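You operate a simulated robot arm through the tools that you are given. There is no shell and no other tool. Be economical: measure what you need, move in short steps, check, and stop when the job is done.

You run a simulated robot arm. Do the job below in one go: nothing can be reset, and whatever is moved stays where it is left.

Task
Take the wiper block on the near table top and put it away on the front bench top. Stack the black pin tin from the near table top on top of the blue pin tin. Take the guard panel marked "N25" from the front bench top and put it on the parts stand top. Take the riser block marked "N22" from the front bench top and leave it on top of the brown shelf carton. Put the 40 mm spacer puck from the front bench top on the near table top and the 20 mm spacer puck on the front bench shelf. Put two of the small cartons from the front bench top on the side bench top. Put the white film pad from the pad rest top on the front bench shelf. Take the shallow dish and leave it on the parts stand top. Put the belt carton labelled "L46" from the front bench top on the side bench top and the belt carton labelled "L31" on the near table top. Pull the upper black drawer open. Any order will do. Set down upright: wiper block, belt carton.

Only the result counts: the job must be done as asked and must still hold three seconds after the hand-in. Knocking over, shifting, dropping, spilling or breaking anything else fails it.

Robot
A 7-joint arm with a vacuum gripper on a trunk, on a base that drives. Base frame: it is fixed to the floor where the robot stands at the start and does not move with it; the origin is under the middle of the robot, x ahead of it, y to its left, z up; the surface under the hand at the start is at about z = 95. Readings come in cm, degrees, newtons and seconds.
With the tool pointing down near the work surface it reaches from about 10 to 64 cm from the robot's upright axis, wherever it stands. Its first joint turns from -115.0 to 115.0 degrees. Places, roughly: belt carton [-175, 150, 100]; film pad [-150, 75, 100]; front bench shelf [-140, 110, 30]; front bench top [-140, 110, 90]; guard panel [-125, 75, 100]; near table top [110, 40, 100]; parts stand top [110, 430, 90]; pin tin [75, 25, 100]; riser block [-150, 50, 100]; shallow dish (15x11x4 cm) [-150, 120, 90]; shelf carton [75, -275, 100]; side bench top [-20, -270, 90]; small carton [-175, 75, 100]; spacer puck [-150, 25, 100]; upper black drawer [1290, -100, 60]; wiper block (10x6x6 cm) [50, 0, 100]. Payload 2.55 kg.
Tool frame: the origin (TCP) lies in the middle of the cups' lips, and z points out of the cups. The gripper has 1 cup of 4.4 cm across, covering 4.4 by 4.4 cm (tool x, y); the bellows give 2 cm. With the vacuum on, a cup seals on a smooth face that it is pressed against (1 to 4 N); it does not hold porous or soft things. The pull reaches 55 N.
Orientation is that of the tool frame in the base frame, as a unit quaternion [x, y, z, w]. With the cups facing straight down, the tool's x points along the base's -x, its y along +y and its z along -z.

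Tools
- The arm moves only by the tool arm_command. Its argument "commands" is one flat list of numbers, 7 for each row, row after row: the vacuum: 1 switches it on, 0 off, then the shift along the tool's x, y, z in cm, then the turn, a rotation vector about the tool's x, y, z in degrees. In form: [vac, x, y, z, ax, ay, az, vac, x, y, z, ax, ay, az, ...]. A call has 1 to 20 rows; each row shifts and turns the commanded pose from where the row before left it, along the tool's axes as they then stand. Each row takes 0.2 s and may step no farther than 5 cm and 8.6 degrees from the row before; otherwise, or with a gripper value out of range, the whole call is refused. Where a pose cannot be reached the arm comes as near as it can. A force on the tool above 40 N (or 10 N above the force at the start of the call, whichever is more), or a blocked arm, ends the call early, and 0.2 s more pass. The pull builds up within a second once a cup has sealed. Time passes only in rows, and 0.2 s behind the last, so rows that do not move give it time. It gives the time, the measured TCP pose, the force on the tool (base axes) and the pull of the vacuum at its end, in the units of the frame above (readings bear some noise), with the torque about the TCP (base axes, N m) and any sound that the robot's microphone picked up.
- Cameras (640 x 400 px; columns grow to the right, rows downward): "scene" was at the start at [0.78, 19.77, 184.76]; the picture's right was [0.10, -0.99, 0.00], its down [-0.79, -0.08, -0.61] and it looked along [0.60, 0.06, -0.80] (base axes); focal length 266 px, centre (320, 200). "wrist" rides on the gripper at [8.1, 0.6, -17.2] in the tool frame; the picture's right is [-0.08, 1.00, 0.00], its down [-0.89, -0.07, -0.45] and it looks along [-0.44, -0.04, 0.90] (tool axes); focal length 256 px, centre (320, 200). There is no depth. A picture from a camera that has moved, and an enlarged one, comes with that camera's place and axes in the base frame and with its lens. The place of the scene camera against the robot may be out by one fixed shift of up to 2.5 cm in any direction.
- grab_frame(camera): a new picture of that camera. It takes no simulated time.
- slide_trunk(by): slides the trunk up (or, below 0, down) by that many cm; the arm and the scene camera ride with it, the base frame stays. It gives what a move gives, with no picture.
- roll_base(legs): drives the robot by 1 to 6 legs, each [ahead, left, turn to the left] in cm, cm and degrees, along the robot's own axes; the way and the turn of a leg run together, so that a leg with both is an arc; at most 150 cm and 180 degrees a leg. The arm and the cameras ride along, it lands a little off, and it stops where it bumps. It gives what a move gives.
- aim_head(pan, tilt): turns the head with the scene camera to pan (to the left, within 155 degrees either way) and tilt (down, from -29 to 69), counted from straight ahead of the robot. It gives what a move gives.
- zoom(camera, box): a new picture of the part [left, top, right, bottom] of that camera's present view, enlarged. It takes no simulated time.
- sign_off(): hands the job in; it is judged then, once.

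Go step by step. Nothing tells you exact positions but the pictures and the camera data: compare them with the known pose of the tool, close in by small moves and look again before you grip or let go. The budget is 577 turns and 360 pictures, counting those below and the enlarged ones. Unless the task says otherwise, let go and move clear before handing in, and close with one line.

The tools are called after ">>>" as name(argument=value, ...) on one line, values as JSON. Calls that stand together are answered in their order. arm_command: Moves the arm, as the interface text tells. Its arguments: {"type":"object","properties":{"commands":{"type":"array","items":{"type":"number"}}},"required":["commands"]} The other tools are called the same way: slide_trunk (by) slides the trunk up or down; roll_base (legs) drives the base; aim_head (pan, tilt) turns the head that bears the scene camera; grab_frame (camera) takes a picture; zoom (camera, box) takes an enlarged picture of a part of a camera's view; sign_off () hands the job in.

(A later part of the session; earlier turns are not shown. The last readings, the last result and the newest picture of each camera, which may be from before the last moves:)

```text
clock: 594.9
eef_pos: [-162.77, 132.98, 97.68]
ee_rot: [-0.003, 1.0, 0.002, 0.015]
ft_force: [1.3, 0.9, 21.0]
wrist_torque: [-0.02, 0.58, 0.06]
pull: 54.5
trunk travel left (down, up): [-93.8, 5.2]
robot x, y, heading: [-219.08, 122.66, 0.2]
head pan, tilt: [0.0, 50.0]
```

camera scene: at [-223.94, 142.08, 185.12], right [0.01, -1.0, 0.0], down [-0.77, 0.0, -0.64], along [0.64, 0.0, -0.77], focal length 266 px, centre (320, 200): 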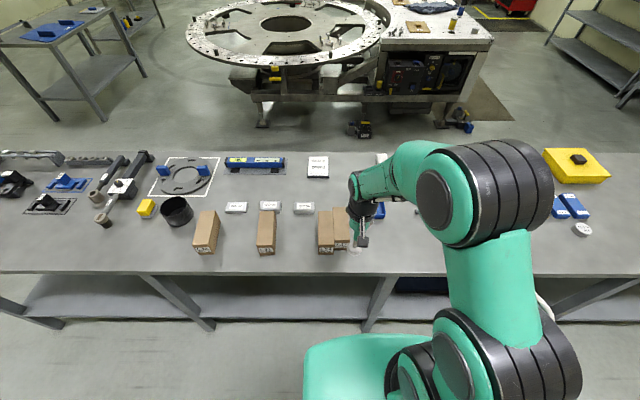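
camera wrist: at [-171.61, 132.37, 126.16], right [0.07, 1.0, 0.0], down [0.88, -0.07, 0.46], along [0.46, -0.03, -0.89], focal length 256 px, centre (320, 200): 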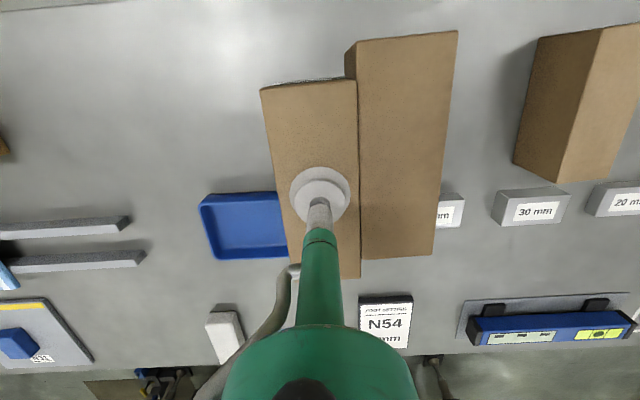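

I'll ease the pressure, slide L37 0.6 cm away from L24 to break the contact, then test a small lift.

>>> arm_command(commands=[1, 0, 0, -0.3, 0, 0, 0, 1, 0, -0.3, 0, 0, 0, 0, 1, 0, -0.4, 0, 0, 0, 0, 1, 0, 0, -1, 0, 0, 0, 1, 0, 0, 0, 0, 0, 0])

>>> zoom(camera="scene", box=[270, 180, 390, 270])

>>> grab_frame(camera="wrist")

```text
clock: 596.0
eef_pos: [-163.07, 132.21, 98.53]
ee_rot: [-0.002, 1.0, 0.0, 0.008]
ft_force: [-0.4, 0.0, -7.4]
wrist_torque: [-0.12, -0.01, -0.01]
pull: 54.6
trunk travel left (down, up): [-93.8, 5.2]
robot x, y, heading: [-218.71, 123.39, 0.2]
head pan, tilt: [0.0, 50.0]
```

```text
4.44 times, centred on (330, 225) of scene
camera zoom: at [-217.92, 142.11, 185.1], right [0.01, -1.0, 0.0], down [-0.77, 0.0, -0.64], along [0.64, 0.0, -0.77], focal length 1183 px, centre (276, 89)
```

zoom: 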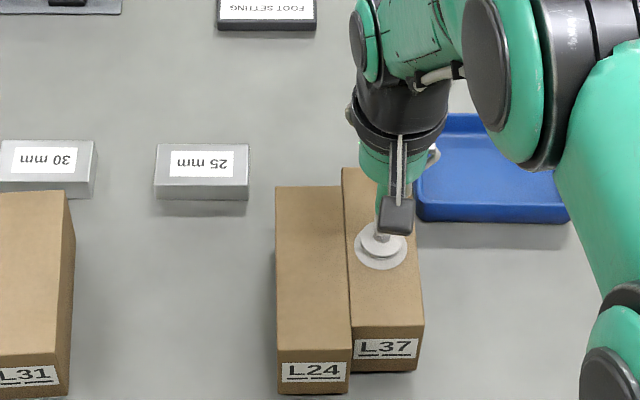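

```text
239 pictures are left
camera wrist: at [-171.65, 132.88, 115.59], right [0.07, 1.0, 0.0], down [0.89, -0.07, 0.46], along [0.46, -0.03, -0.89], focal length 256 px, centre (320, 200)
```

wrist: 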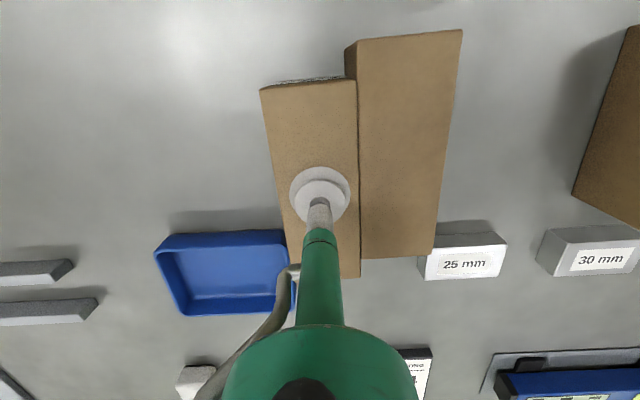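

The cup probably sits too near the seam and grips both lids. I'll set down, release, re-grip ~0.9 cm further from L24, and retry.

>>> arm_command(commands=[1, 0, 0.6, 0, 0, 0, 0, 1, 0, 0, 0.5, 0, 0, 0, 1, 0, 0, 0.5, 0, 0, 0, 1, 0, 0, 0, 0, 0, 0])

```text
clock: 597.0
eef_pos: [-162.92, 132.84, 97.76]
ee_rot: [-0.003, 1.0, 0.001, 0.011]
ft_force: [-0.1, -0.7, -2.3]
wrist_torque: [0.07, 0.07, 0.03]
pull: 55.5
trunk travel left (down, up): [-93.8, 5.2]
robot x, y, heading: [-218.73, 123.07, 0.2]
head pan, tilt: [0.0, 50.0]
```

>>> arm_command(commands=[1, 0, 0, 0.2, 0, 0, 0, 0, 0, 0, 0, 0, 0, 0, 0, 0, 0, 0, 0, 0, 0, 0, 0, 0, 0, 0, 0, 0, 0, 0, 0, -2, 0, 1.2, 0, 0, 0, -0.9, 0, 0, 0, 0])

>>> zoom(camera="wrist", box=[240, 90, 400, 250])

```text
clock: 598.5
eef_pos: [-163.07, 131.9, 99.63]
ee_rot: [-0.002, 1.0, 0.001, -0.001]
ft_force: [0.9, 0.7, 0.9]
wrist_torque: [0.01, 0.01, 0.01]
pull: 0.0
trunk travel left (down, up): [-93.8, 5.2]
robot x, y, heading: [-218.67, 123.26, 0.2]
head pan, tilt: [0.0, 50.0]
```

```text
2.50 times, centred on (320, 170) of wrist
camera zoom: at [-171.19, 132.66, 116.81], right [0.07, 1.0, 0.0], down [0.89, -0.07, 0.44], along [0.44, -0.03, -0.9], focal length 640 px, centre (320, 275)
```

zoom: 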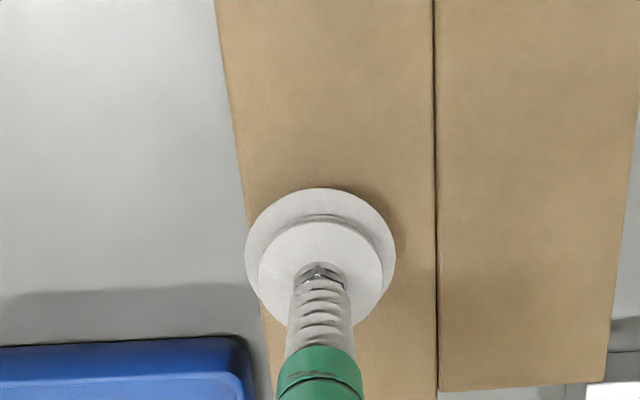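

>>> arm_command(commands=[1, 0, 0.2, 1.5, 0, 0, 0, 1, 0, 0, 0.7, 0, 0, 0, 1, 0, 0, 0.4, 0, 0, 0, 1, 0, 0, 0, 0, 0, 0])

```text
clock: 599.4
eef_pos: [-162.59, 132.21, 97.58]
ee_rot: [-0.003, 1.0, 0.002, 0.005]
ft_force: [-6.3, -1.1, 19.0]
wrist_torque: [0.07, 0.31, 0.11]
pull: 55.1
trunk travel left (down, up): [-93.8, 5.2]
robot x, y, heading: [-219.23, 123.13, 0.2]
head pan, tilt: [0.0, 50.0]
stopped in row 4: the force on the tool passed its limit at 40 N (the readings are from after the stop); the commanded pose is now the measured one
```

>>> arm_command(commands=[1, 0, 0, -0.4, 0, 0, 0, 1, 0, 0, -0.8, 0, 0, 0, 1, 0, 0, 0, 0, 0, 0])

>>> zoom(camera="scene", box=[270, 180, 390, 270])

```text
clock: 600.2
eef_pos: [-162.65, 132.15, 98.4]
ee_rot: [-0.003, 1.0, 0.0, 0.004]
ft_force: [0.0, -0.7, -3.0]
wrist_torque: [-0.01, 0.05, 0.09]
pull: 55.2
trunk travel left (down, up): [-93.8, 5.2]
robot x, y, heading: [-218.93, 123.08, 0.3]
head pan, tilt: [0.0, 50.0]
```

```text
4.44 times, centred on (330, 225) of scene
camera zoom: at [-217.9, 142.09, 185.11], right [0.01, -1.0, 0.0], down [-0.77, 0.0, -0.64], along [0.64, 0.0, -0.77], focal length 1183 px, centre (276, 89)
```

zoom: 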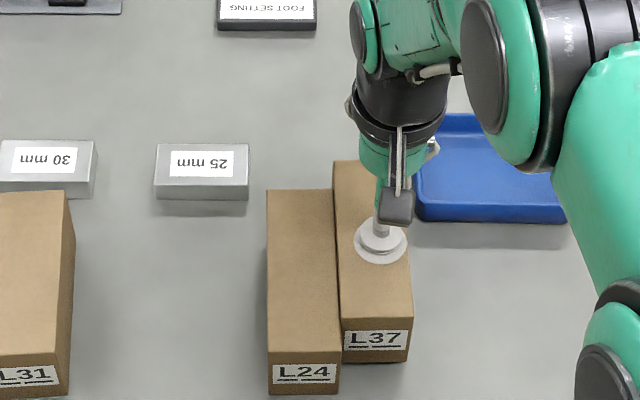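

Only L37 is lifted now (3 N). I'll raise it and carry it to its original place.

>>> arm_command(commands=[1, 0, 0, -4, 0, 0, 0, 1, 0, -0.5, -4, 0, 0, 0, 1, 0.7, -0.5, -3, 0, 0, 0, 1, 0, 0, 0, 0, 0, 0])

>>> grab_frame(camera="wrist")

```text
clock: 601.2
eef_pos: [-163.4, 131.11, 109.52]
ee_rot: [-0.002, 1.0, 0.002, 0.003]
ft_force: [-0.2, 0.5, -2.9]
wrist_torque: [-0.06, 0.04, 0.01]
pull: 55.1
trunk travel left (down, up): [-93.8, 5.2]
robot x, y, heading: [-219.47, 122.73, 0.3]
head pan, tilt: [0.0, 50.0]
```

```text
236 pictures are left
camera wrist: at [-171.7, 131.79, 126.59], right [0.07, 1.0, 0.0], down [0.89, -0.07, 0.45], along [0.45, -0.03, -0.89], focal length 256 px, centre (320, 200)
```

wrist: 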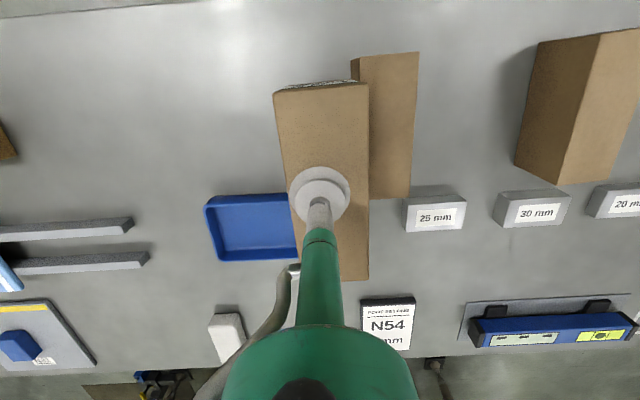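

>>> roll_base(legs=[[0, -26.7, 0]])

>>> grab_frame(camera="wrist")

```text
clock: 603.1
eef_pos: [-163.22, 104.83, 109.55]
ee_rot: [-0.004, 1.0, 0.002, 0.005]
ft_force: [-0.2, -0.1, -3.9]
wrist_torque: [-0.03, 0.01, 0.01]
pull: 54.7
trunk travel left (down, up): [-93.8, 5.2]
robot x, y, heading: [-219.06, 96.4, 0.5]
head pan, tilt: [0.0, 50.0]
```

```text
235 pictures are left
camera wrist: at [-171.6, 105.43, 126.6], right [0.07, 1.0, 0.0], down [0.89, -0.07, 0.45], along [0.45, -0.03, -0.89], focal length 256 px, centre (320, 200)
```

wrist: 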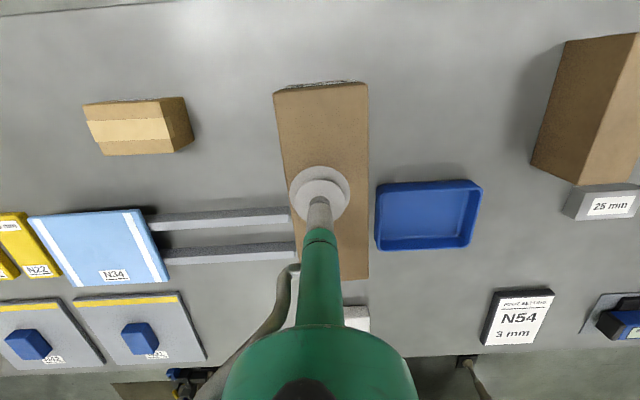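

From an early image I can pin L37's original centre at (−165.5, 106), yaw 0. I'll shift by (−2.8, +0.65) and lower.

>>> arm_command(commands=[1, 2.8, 0.65, 0, 0, 0, 0, 1, 0, 0, 5, 0, 0, 0, 1, 0, 0, 4, 0, 0, 0, 1, 0, 0, 2, 0, 0, 0, 1, 0, 0, 0.6, 0, 0, 0, 1, 0, 0, 0.4, 0, 0, 0, 1, 0, 0, 0, 0, 0, 0])

```text
clock: 604.7
eef_pos: [-165.83, 105.23, 97.74]
ee_rot: [-0.003, 1.0, 0.002, 0.008]
ft_force: [0.4, -1.7, 16.5]
wrist_torque: [0.04, 0.35, 0.02]
pull: 54.7
trunk travel left (down, up): [-93.8, 5.2]
robot x, y, heading: [-218.83, 96.72, 0.3]
head pan, tilt: [0.0, 50.0]
```

L37 is back. I'll release it and look at L24.

>>> arm_command(commands=[1, 0, 0, -0.2, 0, 0, 0, 0, 0, 0, 0, 0, 0, 0, 0, 0, 0, 0, 0, 0, 0, 0, 0, 0, 0, 0, 0, 0, 0, 0, 0, -2, 0, 0.9, 0, 0, 0, 0, -5, 0, 0, 0, 0, 0, 0, -5, 0, 0, 0, 0, 3, 0, -3, 0, 0, 0])

>>> roll_base(legs=[[-2, 30, 0]])

>>> grab_frame(camera="wrist")

>>> grab_frame(camera="scene")

```text
clock: 606.5
eef_pos: [-169.18, 105.48, 112.79]
ee_rot: [-0.003, 1.0, 0.002, -0.003]
ft_force: [-0.4, -0.6, 0.2]
wrist_torque: [0.0, -0.05, 0.0]
pull: 0.0
trunk travel left (down, up): [-93.8, 5.2]
robot x, y, heading: [-218.76, 96.96, 0.5]
head pan, tilt: [0.0, 50.0]
```

```text
clock: 608.6
eef_pos: [-171.06, 135.2, 112.56]
ee_rot: [-0.002, 1.0, 0.001, -0.004]
ft_force: [-0.4, 0.7, -0.4]
wrist_torque: [0.01, -0.01, -0.03]
pull: 0.1
trunk travel left (down, up): [-93.8, 5.2]
robot x, y, heading: [-220.81, 126.64, 0.3]
head pan, tilt: [0.0, 50.0]
```

```text
234 pictures are left
camera wrist: at [-179.1, 135.82, 129.88], right [0.07, 1.0, 0.0], down [0.9, -0.07, 0.44], along [0.44, -0.03, -0.9], focal length 256 px, centre (320, 200)
```

wrist: 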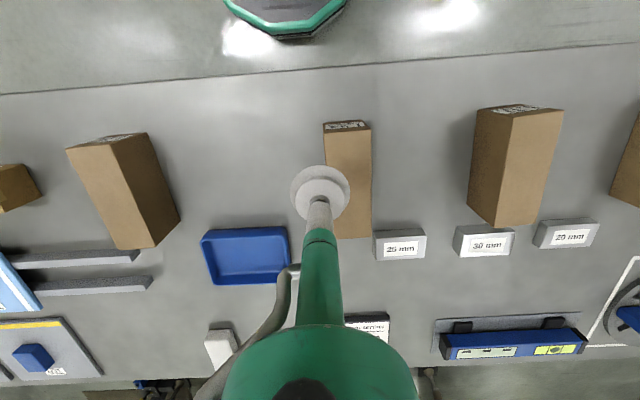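

```text
233 pictures are left
camera scene: at [-219.95, 145.42, 185.11], right [0.0, -1.0, 0.0], down [-0.77, 0.0, -0.64], along [0.64, 0.0, -0.77], focal length 266 px, centre (320, 200)
```

scene: 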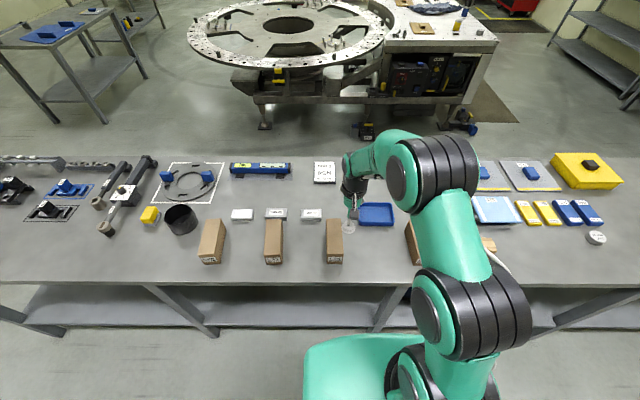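

L24 is at (−164.4, 139.1); its original place works out to about (−165.7, 136.2). I'll grip it and shift it back.

>>> arm_command(commands=[1, -3.3, 2, 2, 0, -0.6, 0, 1, -3.3, 1.9, 2, 0, 0, 0, 1, 0, 0, 5, 0, 0, 0, 1, 0, 0, 4, 0, 0, 0, 1, 0, 0, 1.2, 0, 0, 0, 1, 0, 0, 0.7, 0, 0, 0, 1, 0, 0, 0, 0, 0, 0])

```text
clock: 610.2
eef_pos: [-164.65, 139.08, 97.91]
ee_rot: [-0.003, 1.0, 0.002, 0.003]
ft_force: [-3.2, 0.4, 11.2]
wrist_torque: [-0.39, 0.3, -0.14]
pull: 55.2
trunk travel left (down, up): [-93.8, 5.2]
robot x, y, heading: [-220.99, 126.04, 0.5]
head pan, tilt: [0.0, 50.0]
```

>>> arm_command(commands=[1, 0, 0, -1, 0, 0, 0, 1, 0, 0, -1.5, 0, 0, 0, 1, 1.3, -2.8, 0, 0, 0, 0, 1, 0, 0, 1.5, 0, 0, 0, 1, 0, 0, 0.7, 0, 0, 0, 1, 0, 0, 0.4, 0, 0, 0, 1, 0, 0, 0, 0, 0, 0])

```text
clock: 611.8
eef_pos: [-165.52, 136.4, 97.83]
ee_rot: [-0.003, 1.0, 0.002, 0.005]
ft_force: [-1.8, 3.4, 13.7]
wrist_torque: [-0.28, 0.41, -0.1]
pull: 54.7
trunk travel left (down, up): [-93.8, 5.2]
robot x, y, heading: [-221.12, 126.58, 0.3]
head pan, tilt: [0.0, 50.0]
```

>>> arm_command(commands=[1, 0, 0, -0.2, 0, 0, 0, 0, 0, 0, 0, 0, 0, 0, 0, 0, 0, 0, 0, 0, 0, 0, 0, 0, 0, 0, 0, 0, 0, 0, 0, -2, 0, 0.7, 0, 0, 0, 0, -5, 0, 0, 0, 0, 0, 0, -5, 0, 0, 0, 0, 3, 0, -3, 0, 0, 0])

>>> roll_base(legs=[[0, 26, -0.4]])

>>> grab_frame(camera="wrist")

>>> zoom(camera="scene", box=[240, 180, 420, 290])

```text
clock: 613.6
eef_pos: [-168.87, 136.35, 112.77]
ee_rot: [-0.002, 1.0, 0.001, -0.003]
ft_force: [0.4, -0.4, 0.2]
wrist_torque: [-0.02, -0.06, -0.01]
pull: 0.1
trunk travel left (down, up): [-93.8, 5.2]
robot x, y, heading: [-220.95, 126.39, 0.1]
head pan, tilt: [0.0, 50.0]
```

```text
clock: 615.4
eef_pos: [-168.48, 161.78, 112.81]
ee_rot: [0.002, 1.0, 0.001, -0.004]
ft_force: [0.0, -0.1, 0.0]
wrist_torque: [0.01, -0.04, 0.03]
pull: 0.1
trunk travel left (down, up): [-93.8, 5.2]
robot x, y, heading: [-221.3, 152.55, -0.2]
head pan, tilt: [0.0, 50.0]
```

```text
232 pictures are left
camera wrist: at [-176.54, 162.48, 130.04], right [0.08, 1.0, 0.0], down [0.9, -0.07, 0.44], along [0.44, -0.03, -0.9], focal length 256 px, centre (320, 200)
```

wrist: 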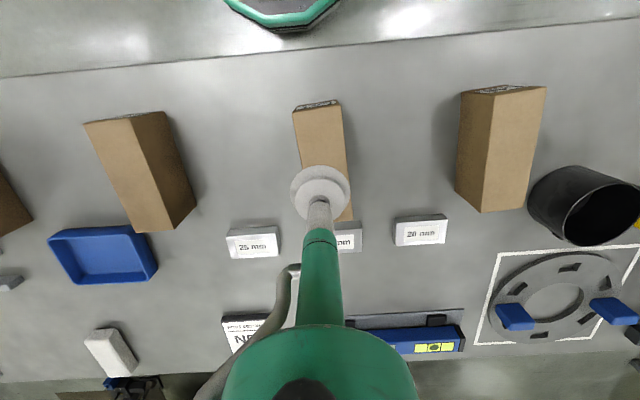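

```text
3.56 times, centred on (330, 235) of scene
camera zoom: at [-219.81, 171.31, 185.12], right [0.0, -1.0, 0.0], down [-0.77, 0.0, -0.64], along [0.64, 0.0, -0.77], focal length 946 px, centre (284, 76)
```

zoom: 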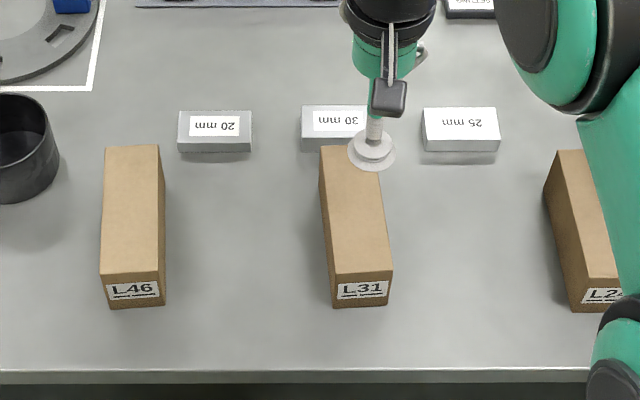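

>>> arm_command(commands=[1, -3.5, 0.6, 2, 0, -0.6, 0, 1, 0, 0, 5, 0, 0, 0, 1, 0, 0, 5, 0, 0, 0, 1, 0, 0, 2, 0, 0, 0, 1, 0, 0, 0.7, 0, 0, 0, 1, 0, 0, 0.5, 0, 0, 0, 1, 0, 0, 0, 0, 0, 0])

```text
clock: 617.0
eef_pos: [-164.89, 162.09, 97.84]
ee_rot: [0.002, 1.0, 0.003, 0.005]
ft_force: [-0.8, -7.0, 20.7]
wrist_torque: [-0.12, 0.48, 0.15]
pull: 54.9
trunk travel left (down, up): [-93.8, 5.2]
robot x, y, heading: [-221.15, 152.19, -0.3]
head pan, tilt: [0.0, 50.0]
```

>>> arm_command(commands=[1, 0, 0, -1, 0, 0, 0, 1, 0, 0, -4, 0, 0, 0, 1, 0, 0, -4.5, 0, 0, 0, 1, 0, 0, -4.5, 0, 0, 0, 1, 3, -1, -3, 0, 0.6, 0, 1, 4.5, -1, -1, 0, 0, 0, 1, 4.5, -1, 0, 0, 0, 0, 1, 4, 0, 0, 0, 0, 0])

>>> grab_frame(camera="wrist")

```text
clock: 618.8
eef_pos: [-181.21, 159.3, 115.65]
ee_rot: [0.002, 1.0, 0.002, -0.005]
ft_force: [0.5, 0.4, -2.4]
wrist_torque: [0.03, 0.0, -0.01]
pull: 54.8
trunk travel left (down, up): [-93.8, 5.2]
robot x, y, heading: [-221.05, 152.34, 0.1]
head pan, tilt: [0.0, 50.0]
```

```text
230 pictures are left
camera wrist: at [-189.27, 160.03, 132.95], right [0.08, 1.0, 0.0], down [0.9, -0.08, 0.44], along [0.44, -0.03, -0.9], focal length 256 px, centre (320, 200)
```

wrist: 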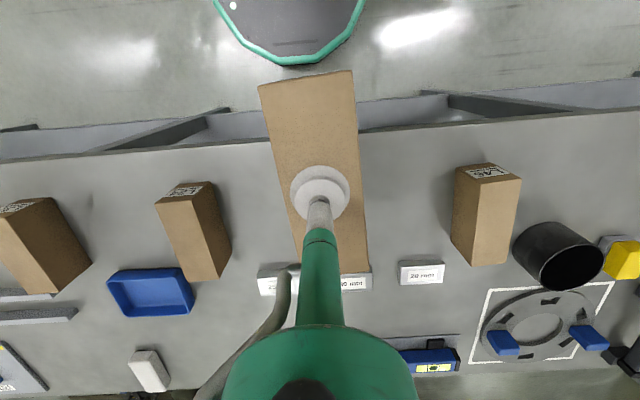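

L31 is held. I'll drive to the near table's right side.

>>> roll_base(legs=[[-8, 0, 0], [0, -146, 0], [0, -145, 0], [150, 0, 0], [150, 0, 0], [17, 0, 0]])

>>> roll_base(legs=[[0, 0, 90], [60, 0, 0]])

>>> aim_head(pan=0, tilt=45)

>>> grab_frame(camera="scene")

```text
clock: 648.7
eef_pos: [126.68, -151.01, 115.58]
ee_rot: [0.032, 0.999, 0.002, -0.005]
ft_force: [-0.7, -1.0, -3.0]
wrist_torque: [-0.03, -0.01, -0.02]
pull: 54.4
trunk travel left (down, up): [-93.8, 5.2]
robot x, y, heading: [86.64, -155.51, -3.9]
head pan, tilt: [0.0, 50.0]
```

```text
clock: 655.9
eef_pos: [86.63, -55.79, 115.81]
ee_rot: [-0.682, 0.731, -0.002, -0.004]
ft_force: [-0.2, 0.0, -4.3]
wrist_torque: [-0.01, 0.0, 0.0]
pull: 54.8
trunk travel left (down, up): [-93.8, 5.2]
robot x, y, heading: [91.02, -95.91, 85.9]
head pan, tilt: [0.0, 50.0]
```

```text
clock: 656.6
eef_pos: [86.59, -54.82, 115.41]
ee_rot: [-0.682, 0.731, -0.004, -0.007]
ft_force: [-0.5, 0.8, -3.1]
wrist_torque: [-0.04, -0.01, 0.0]
pull: 54.6
trunk travel left (down, up): [-93.8, 5.2]
robot x, y, heading: [90.81, -96.16, 85.6]
head pan, tilt: [0.0, 45.0]
```

```text
229 pictures are left
camera scene: at [72.61, -92.92, 186.01], right [1.0, -0.07, 0.0], down [-0.05, -0.7, -0.71], along [0.05, 0.71, -0.7], focal length 266 px, centre (320, 200)
```

scene: 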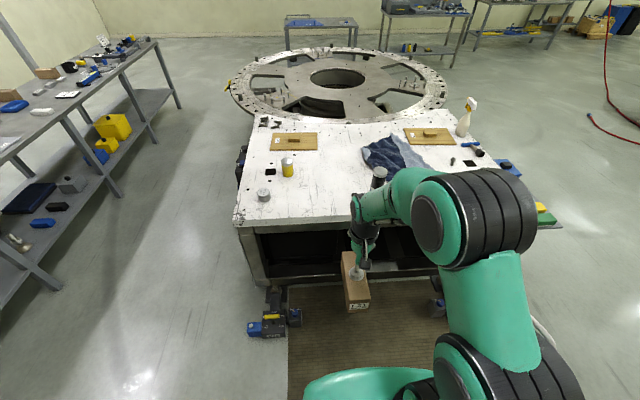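

>>> roll_base(legs=[[44, 3, 4]])

>>> arm_command(commands=[1, -4, 0, 0, 0, 0, 0, 1, -4, 0, 0, 0, 0, 0, 1, -4, 0, 0, 0, 0, 0])

>>> grab_frame(camera="wrist")

>>> grab_frame(camera="scene")

```text
clock: 659.2
eef_pos: [81.79, -11.93, 115.21]
ee_rot: [0.71, -0.704, 0.005, 0.008]
ft_force: [-0.2, 0.5, -3.2]
wrist_torque: [0.01, -0.02, 0.04]
pull: 54.8
trunk travel left (down, up): [-93.8, 5.2]
robot x, y, heading: [89.33, -53.0, 90.5]
head pan, tilt: [0.0, 45.0]
```

```text
clock: 660.0
eef_pos: [81.49, 0.37, 114.59]
ee_rot: [0.71, -0.704, 0.007, 0.007]
ft_force: [-0.3, -0.1, -2.7]
wrist_torque: [-0.06, -0.02, 0.02]
pull: 55.1
trunk travel left (down, up): [-93.8, 5.2]
robot x, y, heading: [88.83, -52.62, 90.5]
head pan, tilt: [0.0, 45.0]
```

```text
228 pictures are left
camera wrist: at [80.88, -7.32, 132.0], right [-1.0, 0.07, 0.0], down [0.06, 0.9, 0.43], along [0.03, 0.43, -0.9], focal length 256 px, centre (320, 200)
```

wrist: 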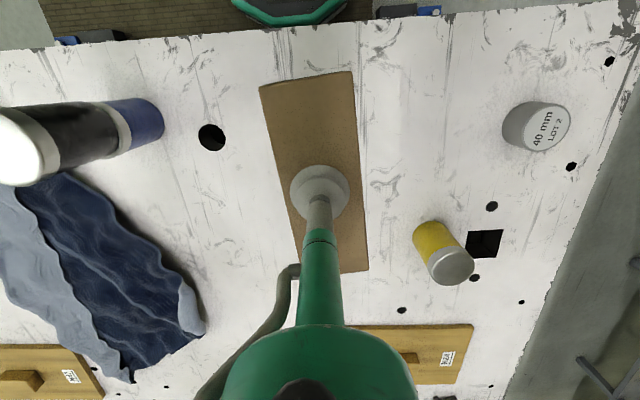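

```text
227 pictures are left
camera scene: at [70.83, -49.13, 186.1], right [1.0, 0.01, 0.0], down [0.01, -0.71, -0.71], along [-0.01, 0.71, -0.71], focal length 266 px, centre (320, 200)
```

scene: 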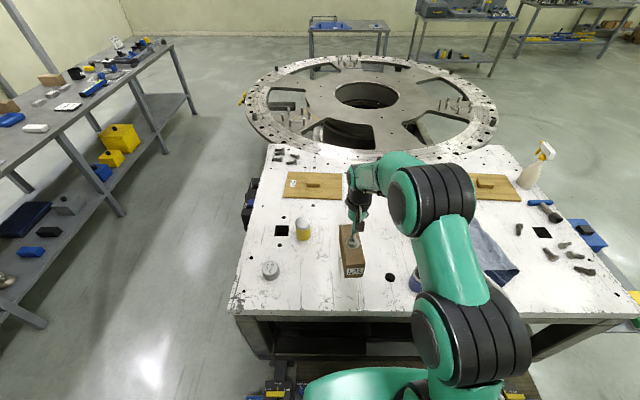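

>>> arm_command(commands=[1, 0, 0, 4, 0, -1.1, 0, 1, 0, 0, 4, 0, 0, 0, 1, 0, 0, 2, 0, 0, 0, 1, 0, 0, 0.7, 0, 0, 0, 1, 0, 0, 0, 0, 0, 0])

>>> arm_command(commands=[1, 0, 0, 0.5, 0, 0, 0, 1, 0, 0, 0.4, 0, 0, 0, 1, 0, 0, 0, 0, 0, 0])

```text
clock: 661.2
eef_pos: [81.39, -0.03, 104.19]
ee_rot: [0.71, -0.704, -0.001, 0.001]
ft_force: [-0.8, 0.1, -3.2]
wrist_torque: [0.02, 0.0, 0.03]
pull: 54.7
trunk travel left (down, up): [-93.8, 5.2]
robot x, y, heading: [89.02, -52.56, 90.4]
head pan, tilt: [0.0, 45.0]
```

```text
clock: 662.0
eef_pos: [81.45, -0.04, 103.17]
ee_rot: [0.71, -0.705, -0.001, 0.001]
ft_force: [-0.6, 0.5, -2.8]
wrist_torque: [0.01, -0.02, 0.0]
pull: 54.1
trunk travel left (down, up): [-93.8, 5.2]
robot x, y, heading: [89.24, -52.51, 90.5]
head pan, tilt: [0.0, 45.0]
```

>>> arm_command(commands=[1, 0, 0, 0.3, 0, 0, 0, 1, 0, 0, 0.3, 0, 0, 0, 1, 0, 0, 0, 0, 0, 0])

```text
clock: 662.8
eef_pos: [81.5, 0.0, 102.98]
ee_rot: [0.71, -0.704, -0.003, -0.001]
ft_force: [-0.2, -0.8, 14.6]
wrist_torque: [-0.29, 0.07, -0.01]
pull: 55.0
trunk travel left (down, up): [-93.8, 5.2]
robot x, y, heading: [88.89, -52.72, 90.5]
head pan, tilt: [0.0, 45.0]
```

Contact. I'll release and rise.

>>> arm_command(commands=[1, 0, 0, -0.2, 0, 0, 0, 0, 0, 0, 0, 0, 0, 0, 0, 0, 0, 0, 0, 0, 0, 0, 0, 0, 0, 0, 0, 0, 0, 0, 0, -2, 0, 0, 0, 0, 0, 0, -5, 0, 0, 0, 0, 0, 0, -5, 0, 0, 0, 0, 3, 0, -3, 0, 0, 0, 0, 4.5, 0, 0, 0, 0, 0, 0, 4.5, 0, 0, 0, 0, 0])

>>> grab_frame(camera="wrist")

```text
clock: 665.0
eef_pos: [81.67, -12.38, 117.83]
ee_rot: [0.71, -0.704, -0.002, 0.0]
ft_force: [-0.1, 0.1, -0.1]
wrist_torque: [0.04, 0.01, -0.01]
pull: 0.0
trunk travel left (down, up): [-93.8, 5.2]
robot x, y, heading: [89.21, -52.94, 90.6]
head pan, tilt: [0.0, 45.0]
```

```text
226 pictures are left
camera wrist: at [81.0, -20.47, 134.97], right [-1.0, 0.07, 0.0], down [0.06, 0.89, 0.45], along [0.03, 0.45, -0.89], focal length 256 px, centre (320, 200)
```

wrist: 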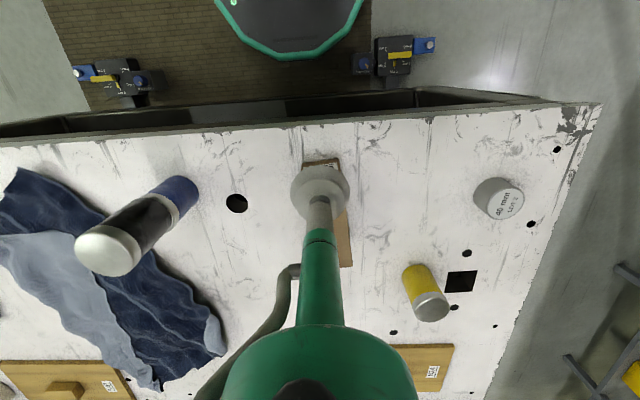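

L31 is on the near table. Next is L46: I'll drive back behind the bench.

>>> roll_base(legs=[[-86, 0, 0], [0, 0, -90.5], [-150, 0, 0], [-150, 0, 0], [-18, 0, 0]])

```text
clock: 688.4
eef_pos: [-183.65, -131.42, 117.56]
ee_rot: [-0.002, 1.0, 0.002, 0.001]
ft_force: [-0.1, -0.7, -0.4]
wrist_torque: [-0.02, 0.01, -0.01]
pull: 0.0
trunk travel left (down, up): [-93.8, 5.2]
robot x, y, heading: [-224.12, -138.46, 0.4]
head pan, tilt: [0.0, 45.0]
```

>>> roll_base(legs=[[-5, 0, -0.4], [0, 150, 0], [0, 150, 0], [0, 16, 0]])

>>> grab_frame(camera="wrist")

>>> grab_frame(camera="scene")

```text
clock: 704.5
eef_pos: [-186.4, 184.73, 117.68]
ee_rot: [0.011, 1.0, 0.002, 0.001]
ft_force: [-0.2, 0.2, 1.1]
wrist_torque: [-0.01, 0.03, 0.0]
pull: 0.2
trunk travel left (down, up): [-93.8, 5.2]
robot x, y, heading: [-226.64, 178.39, -1.1]
head pan, tilt: [0.0, 45.0]
```

```text
225 pictures are left
camera wrist: at [-194.44, 185.65, 134.78], right [0.1, 0.99, 0.0], down [0.89, -0.09, 0.45], along [0.44, -0.04, -0.9], focal length 256 px, centre (320, 200)
```

wrist: 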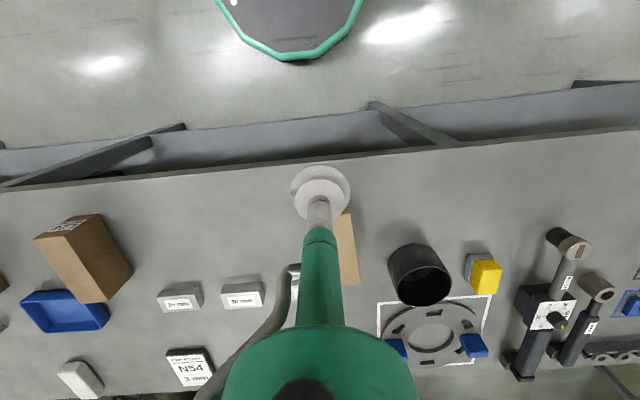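

```text
224 pictures are left
camera scene: at [-225.01, 197.46, 185.81], right [-0.02, -1.0, 0.0], down [-0.71, 0.02, -0.71], along [0.71, -0.02, -0.71], focal length 266 px, centre (320, 200)
```

scene: 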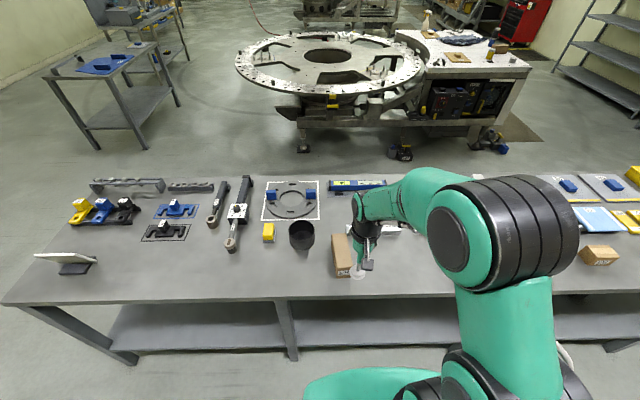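

>>> roll_base(legs=[[6, 0, 1.1]])

>>> arm_command(commands=[0, -3.5, 0.3, 1.5, 0, 0, 0, 0, -3.5, 0.3, 1.5, 0, 0, 0, 0, -3.5, 0.3, 1.5, 0, 0, 0])

>>> grab_frame(camera="wrist")

```text
clock: 705.5
eef_pos: [-180.49, 185.44, 117.67]
ee_rot: [0.002, 1.0, 0.002, 0.0]
ft_force: [-0.1, -0.2, -0.5]
wrist_torque: [-0.02, 0.03, -0.01]
pull: 0.1
trunk travel left (down, up): [-93.8, 5.2]
robot x, y, heading: [-221.09, 178.4, -0.1]
head pan, tilt: [0.0, 45.0]
```

```text
clock: 706.3
eef_pos: [-169.56, 186.57, 113.0]
ee_rot: [0.001, 1.0, 0.001, 0.0]
ft_force: [0.4, 0.0, 0.8]
wrist_torque: [-0.02, 0.06, -0.03]
pull: 0.1
trunk travel left (down, up): [-93.8, 5.2]
robot x, y, heading: [-220.89, 178.53, -0.2]
head pan, tilt: [0.0, 45.0]
```

```text
223 pictures are left
camera wrist: at [-177.91, 187.27, 130.26], right [0.08, 1.0, 0.0], down [0.89, -0.08, 0.45], along [0.44, -0.03, -0.9], focal length 256 px, centre (320, 200)
```

wrist: 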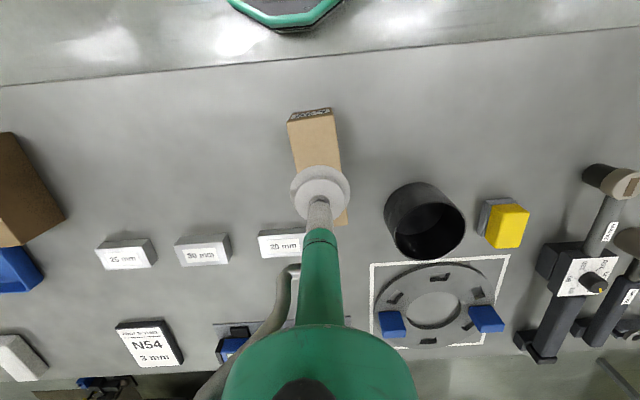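

>>> arm_command(commands=[1, -4.1, -0.1, 2, 0, 0, 0, 1, 0, 0, 5, 0, 0, 0, 1, 0, 0, 5, 0, 0, 0, 1, 0, 0, 2, 0, 0, 0, 1, 0, 0, 0.8, 0, 0, 0, 1, 0, 0, 0.5, 0, 0, 0, 1, 0, 0, 0, 0, 0, 0])

```text
clock: 707.9
eef_pos: [-165.91, 186.18, 97.84]
ee_rot: [0.002, 1.0, 0.002, 0.002]
ft_force: [-3.3, 0.1, 13.0]
wrist_torque: [-0.16, -0.01, -0.11]
pull: 54.7
trunk travel left (down, up): [-93.8, 5.2]
robot x, y, heading: [-221.25, 178.47, -0.3]
head pan, tilt: [0.0, 45.0]
```

>>> arm_command(commands=[1, 0, 0, -1, 0, 0, 0, 1, 0, 0, -4, 0, 0, 0, 1, 0, 0, -4.5, 0, 0, 0, 1, 0, 0, -4.5, 0, 0, 0, 1, 3, -1, -3, 0, 0, 0, 1, 4.5, -1, -1, 0, 0, 0, 1, 4.5, -1, 0, 0, 0, 0, 1, 4, 0, 0, 0, 0, 0])

>>> grab_frame(camera="wrist")

```text
clock: 709.7
eef_pos: [-182.35, 183.29, 115.68]
ee_rot: [0.002, 1.0, 0.002, 0.001]
ft_force: [0.1, -0.3, -2.6]
wrist_torque: [0.02, 0.01, 0.03]
pull: 55.0
trunk travel left (down, up): [-93.8, 5.2]
robot x, y, heading: [-220.94, 178.41, -0.3]
head pan, tilt: [0.0, 45.0]
```

```text
222 pictures are left
camera wrist: at [-190.47, 184.06, 132.98], right [0.08, 1.0, 0.0], down [0.89, -0.08, 0.45], along [0.45, -0.03, -0.89], focal length 256 px, centre (320, 200)
```

wrist: 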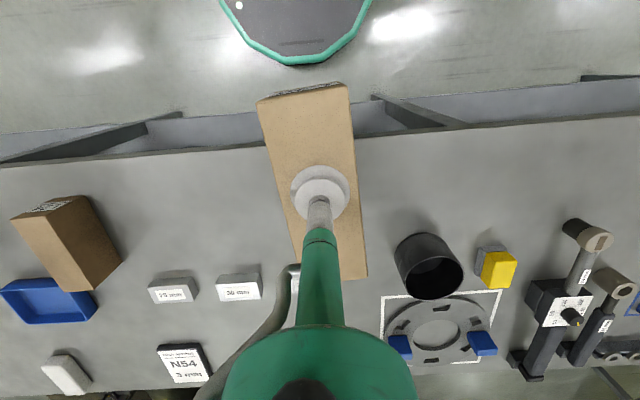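

>>> roll_base(legs=[[-8, 0, 0.3], [0, -150, 0], [0, -150, 0], [0, -18, 0], [150, 0, 0], [79, 0, 0]])

>>> roll_base(legs=[[0, 0, -90]])

>>> aim_head(pan=0, tilt=40)

>>> grab_frame(camera="scene")

```text
clock: 736.6
eef_pos: [35.83, -136.88, 115.79]
ee_rot: [0.01, 1.0, 0.002, 0.0]
ft_force: [0.1, 0.3, -3.3]
wrist_torque: [0.0, 0.02, -0.01]
pull: 55.1
trunk travel left (down, up): [-93.8, 5.2]
robot x, y, heading: [-3.15, -140.98, -1.1]
head pan, tilt: [0.0, 45.0]
```

```text
clock: 740.9
eef_pos: [0.45, -180.27, 115.77]
ee_rot: [0.719, 0.695, 0.001, 0.001]
ft_force: [0.2, -0.2, -3.0]
wrist_torque: [0.01, -0.02, -0.01]
pull: 55.2
trunk travel left (down, up): [-93.8, 5.2]
robot x, y, heading: [-3.24, -141.06, -92.0]
head pan, tilt: [0.0, 45.0]
```

```text
clock: 741.5
eef_pos: [0.53, -180.23, 115.71]
ee_rot: [0.719, 0.695, 0.0, 0.001]
ft_force: [-0.5, -0.7, -2.7]
wrist_torque: [0.05, 0.05, -0.01]
pull: 54.3
trunk travel left (down, up): [-93.8, 5.2]
robot x, y, heading: [-3.35, -141.27, -92.0]
head pan, tilt: [0.0, 40.0]
```

```text
221 pictures are left
camera scene: at [13.72, -142.89, 186.53], right [-1.0, 0.03, 0.0], down [0.02, 0.64, -0.77], along [-0.03, -0.77, -0.64], focal length 266 px, centre (320, 200)
```

scene: 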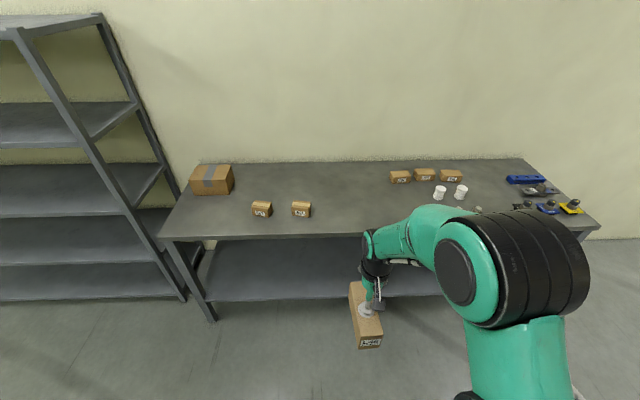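

>>> roll_base(legs=[[57, 0, 2]])

>>> arm_command(commands=[1, -3.5, 0, 0, 0, 0, 0, 1, -3.5, 0, 2, 0, 0, 0, 1, -3, 0, 3, 0, 0, 0])

>>> grab_frame(camera="wrist")

```text
clock: 744.8
eef_pos: [0.8, -237.45, 115.8]
ee_rot: [0.708, 0.707, 0.0, 0.001]
ft_force: [0.6, 0.3, -3.8]
wrist_torque: [0.03, -0.01, 0.03]
pull: 55.3
trunk travel left (down, up): [-93.8, 5.2]
robot x, y, heading: [-4.1, -198.38, -90.4]
head pan, tilt: [0.0, 40.0]
```

```text
clock: 745.6
eef_pos: [0.97, -247.71, 110.68]
ee_rot: [0.708, 0.706, 0.001, 0.0]
ft_force: [-0.5, 0.3, -3.9]
wrist_torque: [0.08, -0.05, -0.01]
pull: 54.7
trunk travel left (down, up): [-93.8, 5.2]
robot x, y, heading: [-4.5, -198.36, -90.3]
head pan, tilt: [0.0, 40.0]
```

```text
220 pictures are left
camera wrist: at [1.36, -239.58, 127.83], right [1.0, -0.08, 0.0], down [-0.07, -0.89, 0.44], along [-0.03, -0.44, -0.9], focal length 256 px, centre (320, 200)
```

wrist: 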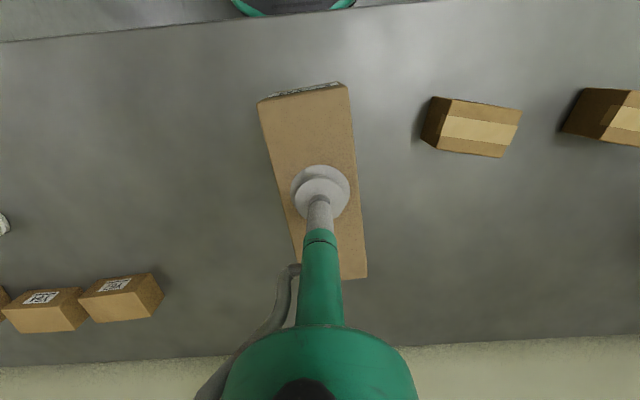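

Clear. I'll lower to ~97.8.

>>> arm_command(commands=[1, 0, 0, 5, 0, 0, 0, 1, 0, 0, 5, 0, 0, 0, 1, 0, 0, 1.5, 0, 0, 0, 1, 0, 0, 0.8, 0, 0, 0, 1, 0, 0, 0.5, 0, 0, 0, 1, 0, 0, 0, 0, 0, 0])

```text
clock: 747.0
eef_pos: [0.72, -247.56, 98.18]
ee_rot: [0.707, 0.708, -0.001, 0.003]
ft_force: [1.7, -0.9, 7.8]
wrist_torque: [-0.28, 0.1, 0.07]
pull: 54.8
trunk travel left (down, up): [-93.8, 5.2]
robot x, y, heading: [-4.18, -198.46, -90.0]
head pan, tilt: [0.0, 40.0]
```

>>> arm_command(commands=[0, 0, 0, 0, 0, 0, 0, 0, 0, 0, 0, 0, 0, 0, 0, 0, 0, 0, 0, 0, 0, 0, 0, 0, -2, 0, 0, 0, 0, 0, 0, -5, 0, 0, 0, 0, 0, 0, -5, 0, 0, 0, 0, 3, 0, -3, 0, 0, 0, 0, 4, 0, -1, 0, 0, 0, 0, 3, 0, -1, 0, 0, 0])

>>> grab_frame(camera="wrist")

```text
clock: 749.0
eef_pos: [0.72, -237.26, 114.91]
ee_rot: [0.708, 0.707, 0.002, 0.002]
ft_force: [-0.7, 0.6, -0.1]
wrist_torque: [-0.03, 0.03, 0.0]
pull: 0.1
trunk travel left (down, up): [-93.8, 5.2]
robot x, y, heading: [-4.56, -198.59, -90.1]
head pan, tilt: [0.0, 40.0]
```

```text
219 pictures are left
camera wrist: at [1.2, -229.05, 132.05], right [1.0, -0.08, 0.0], down [-0.07, -0.89, 0.45], along [-0.03, -0.45, -0.89], focal length 256 px, centre (320, 200)
```

wrist: 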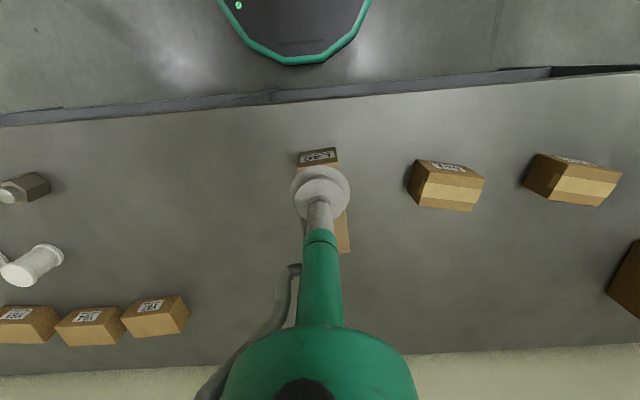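

L46 is placed. Next is riser N22: I'll drive to the bench front around y≈54.

>>> roll_base(legs=[[-90, 0, 0], [0, 0, -90], [42, 0, 0], [0, -150, 0], [0, -12, 0]])

>>> aim_head(pan=0, tilt=50)

>>> grab_frame(camera="scene")

```text
clock: 767.7
eef_pos: [-79.69, 51.39, 114.83]
ee_rot: [1.0, -0.018, 0.0, 0.001]
ft_force: [0.1, 0.4, -0.4]
wrist_torque: [-0.02, 0.04, -0.01]
pull: 0.0
trunk travel left (down, up): [-93.8, 5.2]
robot x, y, heading: [-40.58, 55.31, 178.1]
head pan, tilt: [0.0, 40.0]
```

```text
clock: 768.4
eef_pos: [-79.76, 51.58, 114.79]
ee_rot: [1.0, -0.018, 0.0, 0.002]
ft_force: [0.0, -0.3, 0.3]
wrist_torque: [-0.02, 0.0, 0.01]
pull: 0.1
trunk travel left (down, up): [-93.8, 5.2]
robot x, y, heading: [-40.08, 55.46, 177.8]
head pan, tilt: [0.0, 50.0]
```

```text
218 pictures are left
camera scene: at [-43.62, 38.91, 185.13], right [0.04, 1.0, 0.0], down [0.77, -0.03, -0.64], along [-0.64, 0.02, -0.77], focal length 266 px, centre (320, 200)
```

scene: 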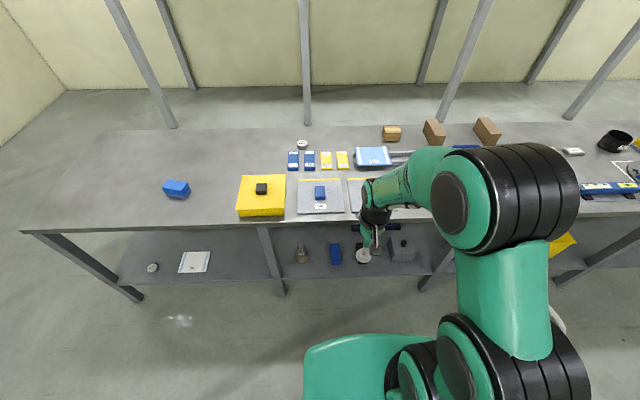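

>>> roll_base(legs=[[0, 0, 2.1], [39.5, -1, 0]])

>>> arm_command(commands=[0, -4, 0, 1, 0, 0, 0, 0, -4, 0, 1, 0, 0, 0, 0, -4, 0, 2, 0, 0, 0])

>>> grab_frame(camera="wrist")

```text
clock: 771.3
eef_pos: [-119.35, 51.44, 114.75]
ee_rot: [1.0, -0.003, 0.0, 0.002]
ft_force: [0.7, -0.1, 0.0]
wrist_torque: [0.01, -0.02, 0.01]
pull: 0.0
trunk travel left (down, up): [-93.8, 5.2]
robot x, y, heading: [-80.41, 56.19, 179.7]
head pan, tilt: [0.0, 50.0]
```

```text
clock: 772.1
eef_pos: [-131.81, 51.47, 110.59]
ee_rot: [1.0, -0.003, 0.001, 0.001]
ft_force: [-0.8, -0.1, 0.7]
wrist_torque: [-0.01, -0.02, 0.03]
pull: 0.0
trunk travel left (down, up): [-93.8, 5.2]
robot x, y, heading: [-80.71, 56.23, 179.9]
head pan, tilt: [0.0, 50.0]
```

```text
217 pictures are left
camera wrist: at [-123.82, 50.9, 127.83], right [-0.08, -1.0, 0.0], down [-0.89, 0.08, 0.44], along [-0.44, 0.03, -0.9], focal length 256 px, centre (320, 200)
```

wrist: 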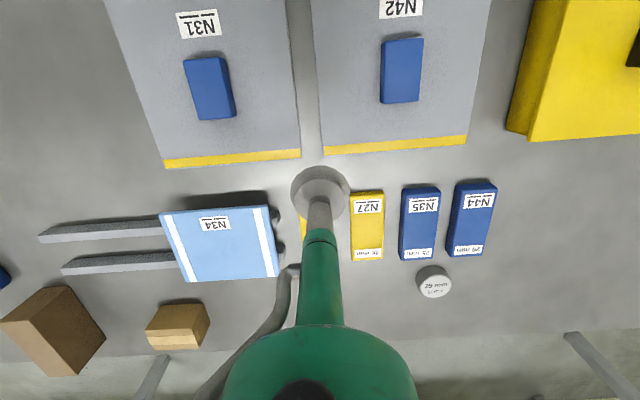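

>>> arm_command(commands=[0, -3, -0.4, 3, 0, 0, 0, 0, -3, -0.4, 3, 0, 0, 0, 0, -3, -0.4, 3, 0, 0, 0, 0, -3, -0.3, 3, 0, 0, 0, 0, -1.7, 0, 1, 0, 0, 0])

>>> zoom(camera="wrist", box=[240, 110, 400, 270])

>>> zoom(camera="scene", box=[320, 120, 440, 220])

```text
clock: 773.3
eef_pos: [-145.09, 53.11, 97.81]
ee_rot: [1.0, -0.002, 0.001, 0.0]
ft_force: [0.6, -0.4, -0.4]
wrist_torque: [0.06, 0.01, 0.0]
pull: 0.0
trunk travel left (down, up): [-93.8, 5.2]
robot x, y, heading: [-80.43, 55.87, 179.7]
head pan, tilt: [0.0, 50.0]
```

```text
2.50 times, centred on (320, 190) of wrist
camera zoom: at [-137.17, 52.57, 114.96], right [-0.08, -1.0, 0.0], down [-0.89, 0.08, 0.45], along [-0.44, 0.03, -0.9], focal length 640 px, centre (320, 225)
```

zoom: 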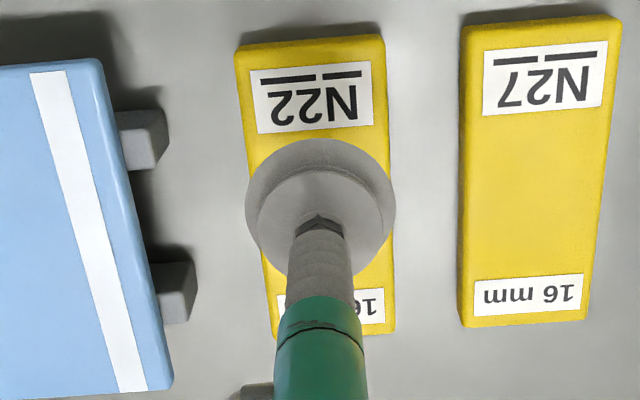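

```text
4.00 times, centred on (380, 170) of scene
camera zoom: at [-82.89, 39.94, 185.12], right [0.01, 1.0, 0.0], down [0.77, 0.0, -0.64], along [-0.64, 0.0, -0.77], focal length 1065 px, centre (80, 320)
```

zoom: 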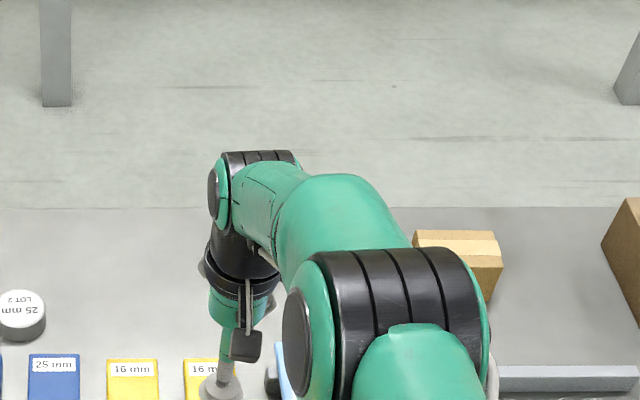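

>>> arm_command(commands=[1, -0.5, 0, 2, 0, 0, 0, 1, -0.5, 0, 2, 0, 0, 0, 1, -0.5, 0, 1.2, 0, 0, 0, 1, 0, 0, 0.6, 0, 0, 0, 1, 0, 0, 0.5, 0, 0, 0, 1, 0, 0, 0, 0, 0, 0])

```text
clock: 774.7
eef_pos: [-145.88, 52.94, 92.03]
ee_rot: [1.0, -0.002, -0.001, 0.002]
ft_force: [-0.1, 0.5, -0.3]
wrist_torque: [0.05, -0.05, 0.0]
pull: 55.1
out of reach, approached as far as the arm can: row 3
trunk travel left (down, up): [-93.8, 5.2]
robot x, y, heading: [-80.37, 56.49, 179.5]
head pan, tilt: [0.0, 50.0]
```

Sealed. I'll lift while drawing in.

>>> arm_command(commands=[1, 0.3, 0, -1, 0, 0, 0, 1, 0.5, 0, -2, 0, 0, 0, 1, 1, 0, -3, 0, 0, 0, 1, 3, 0, -3, 0, 0, 0, 1, 4, 0, -3, 0, 0, 0, 1, 4, 0, -3, 0, 0, 0, 1, 4, 0, -3, 0, 0, 0, 1, 4, 0, -3, 0, 0, 0, 1, 4, 0, -2, 0, 0, 0])

>>> grab_frame(camera="wrist")

```text
clock: 776.7
eef_pos: [-120.73, 53.08, 115.08]
ee_rot: [1.0, -0.003, 0.0, 0.002]
ft_force: [0.4, 0.3, -1.1]
wrist_torque: [-0.02, -0.02, 0.0]
pull: 55.0
trunk travel left (down, up): [-93.8, 5.2]
robot x, y, heading: [-80.69, 56.3, 179.7]
head pan, tilt: [0.0, 50.0]
```

```text
214 pictures are left
camera wrist: at [-112.74, 52.48, 132.34], right [-0.08, -1.0, 0.0], down [-0.89, 0.08, 0.45], along [-0.45, 0.03, -0.89], focal length 256 px, centre (320, 200)
```

wrist: 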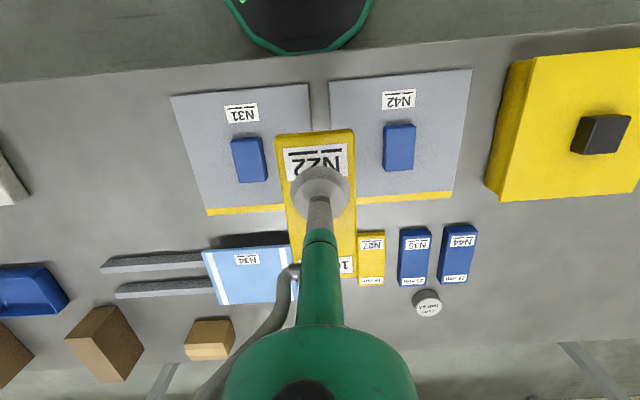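

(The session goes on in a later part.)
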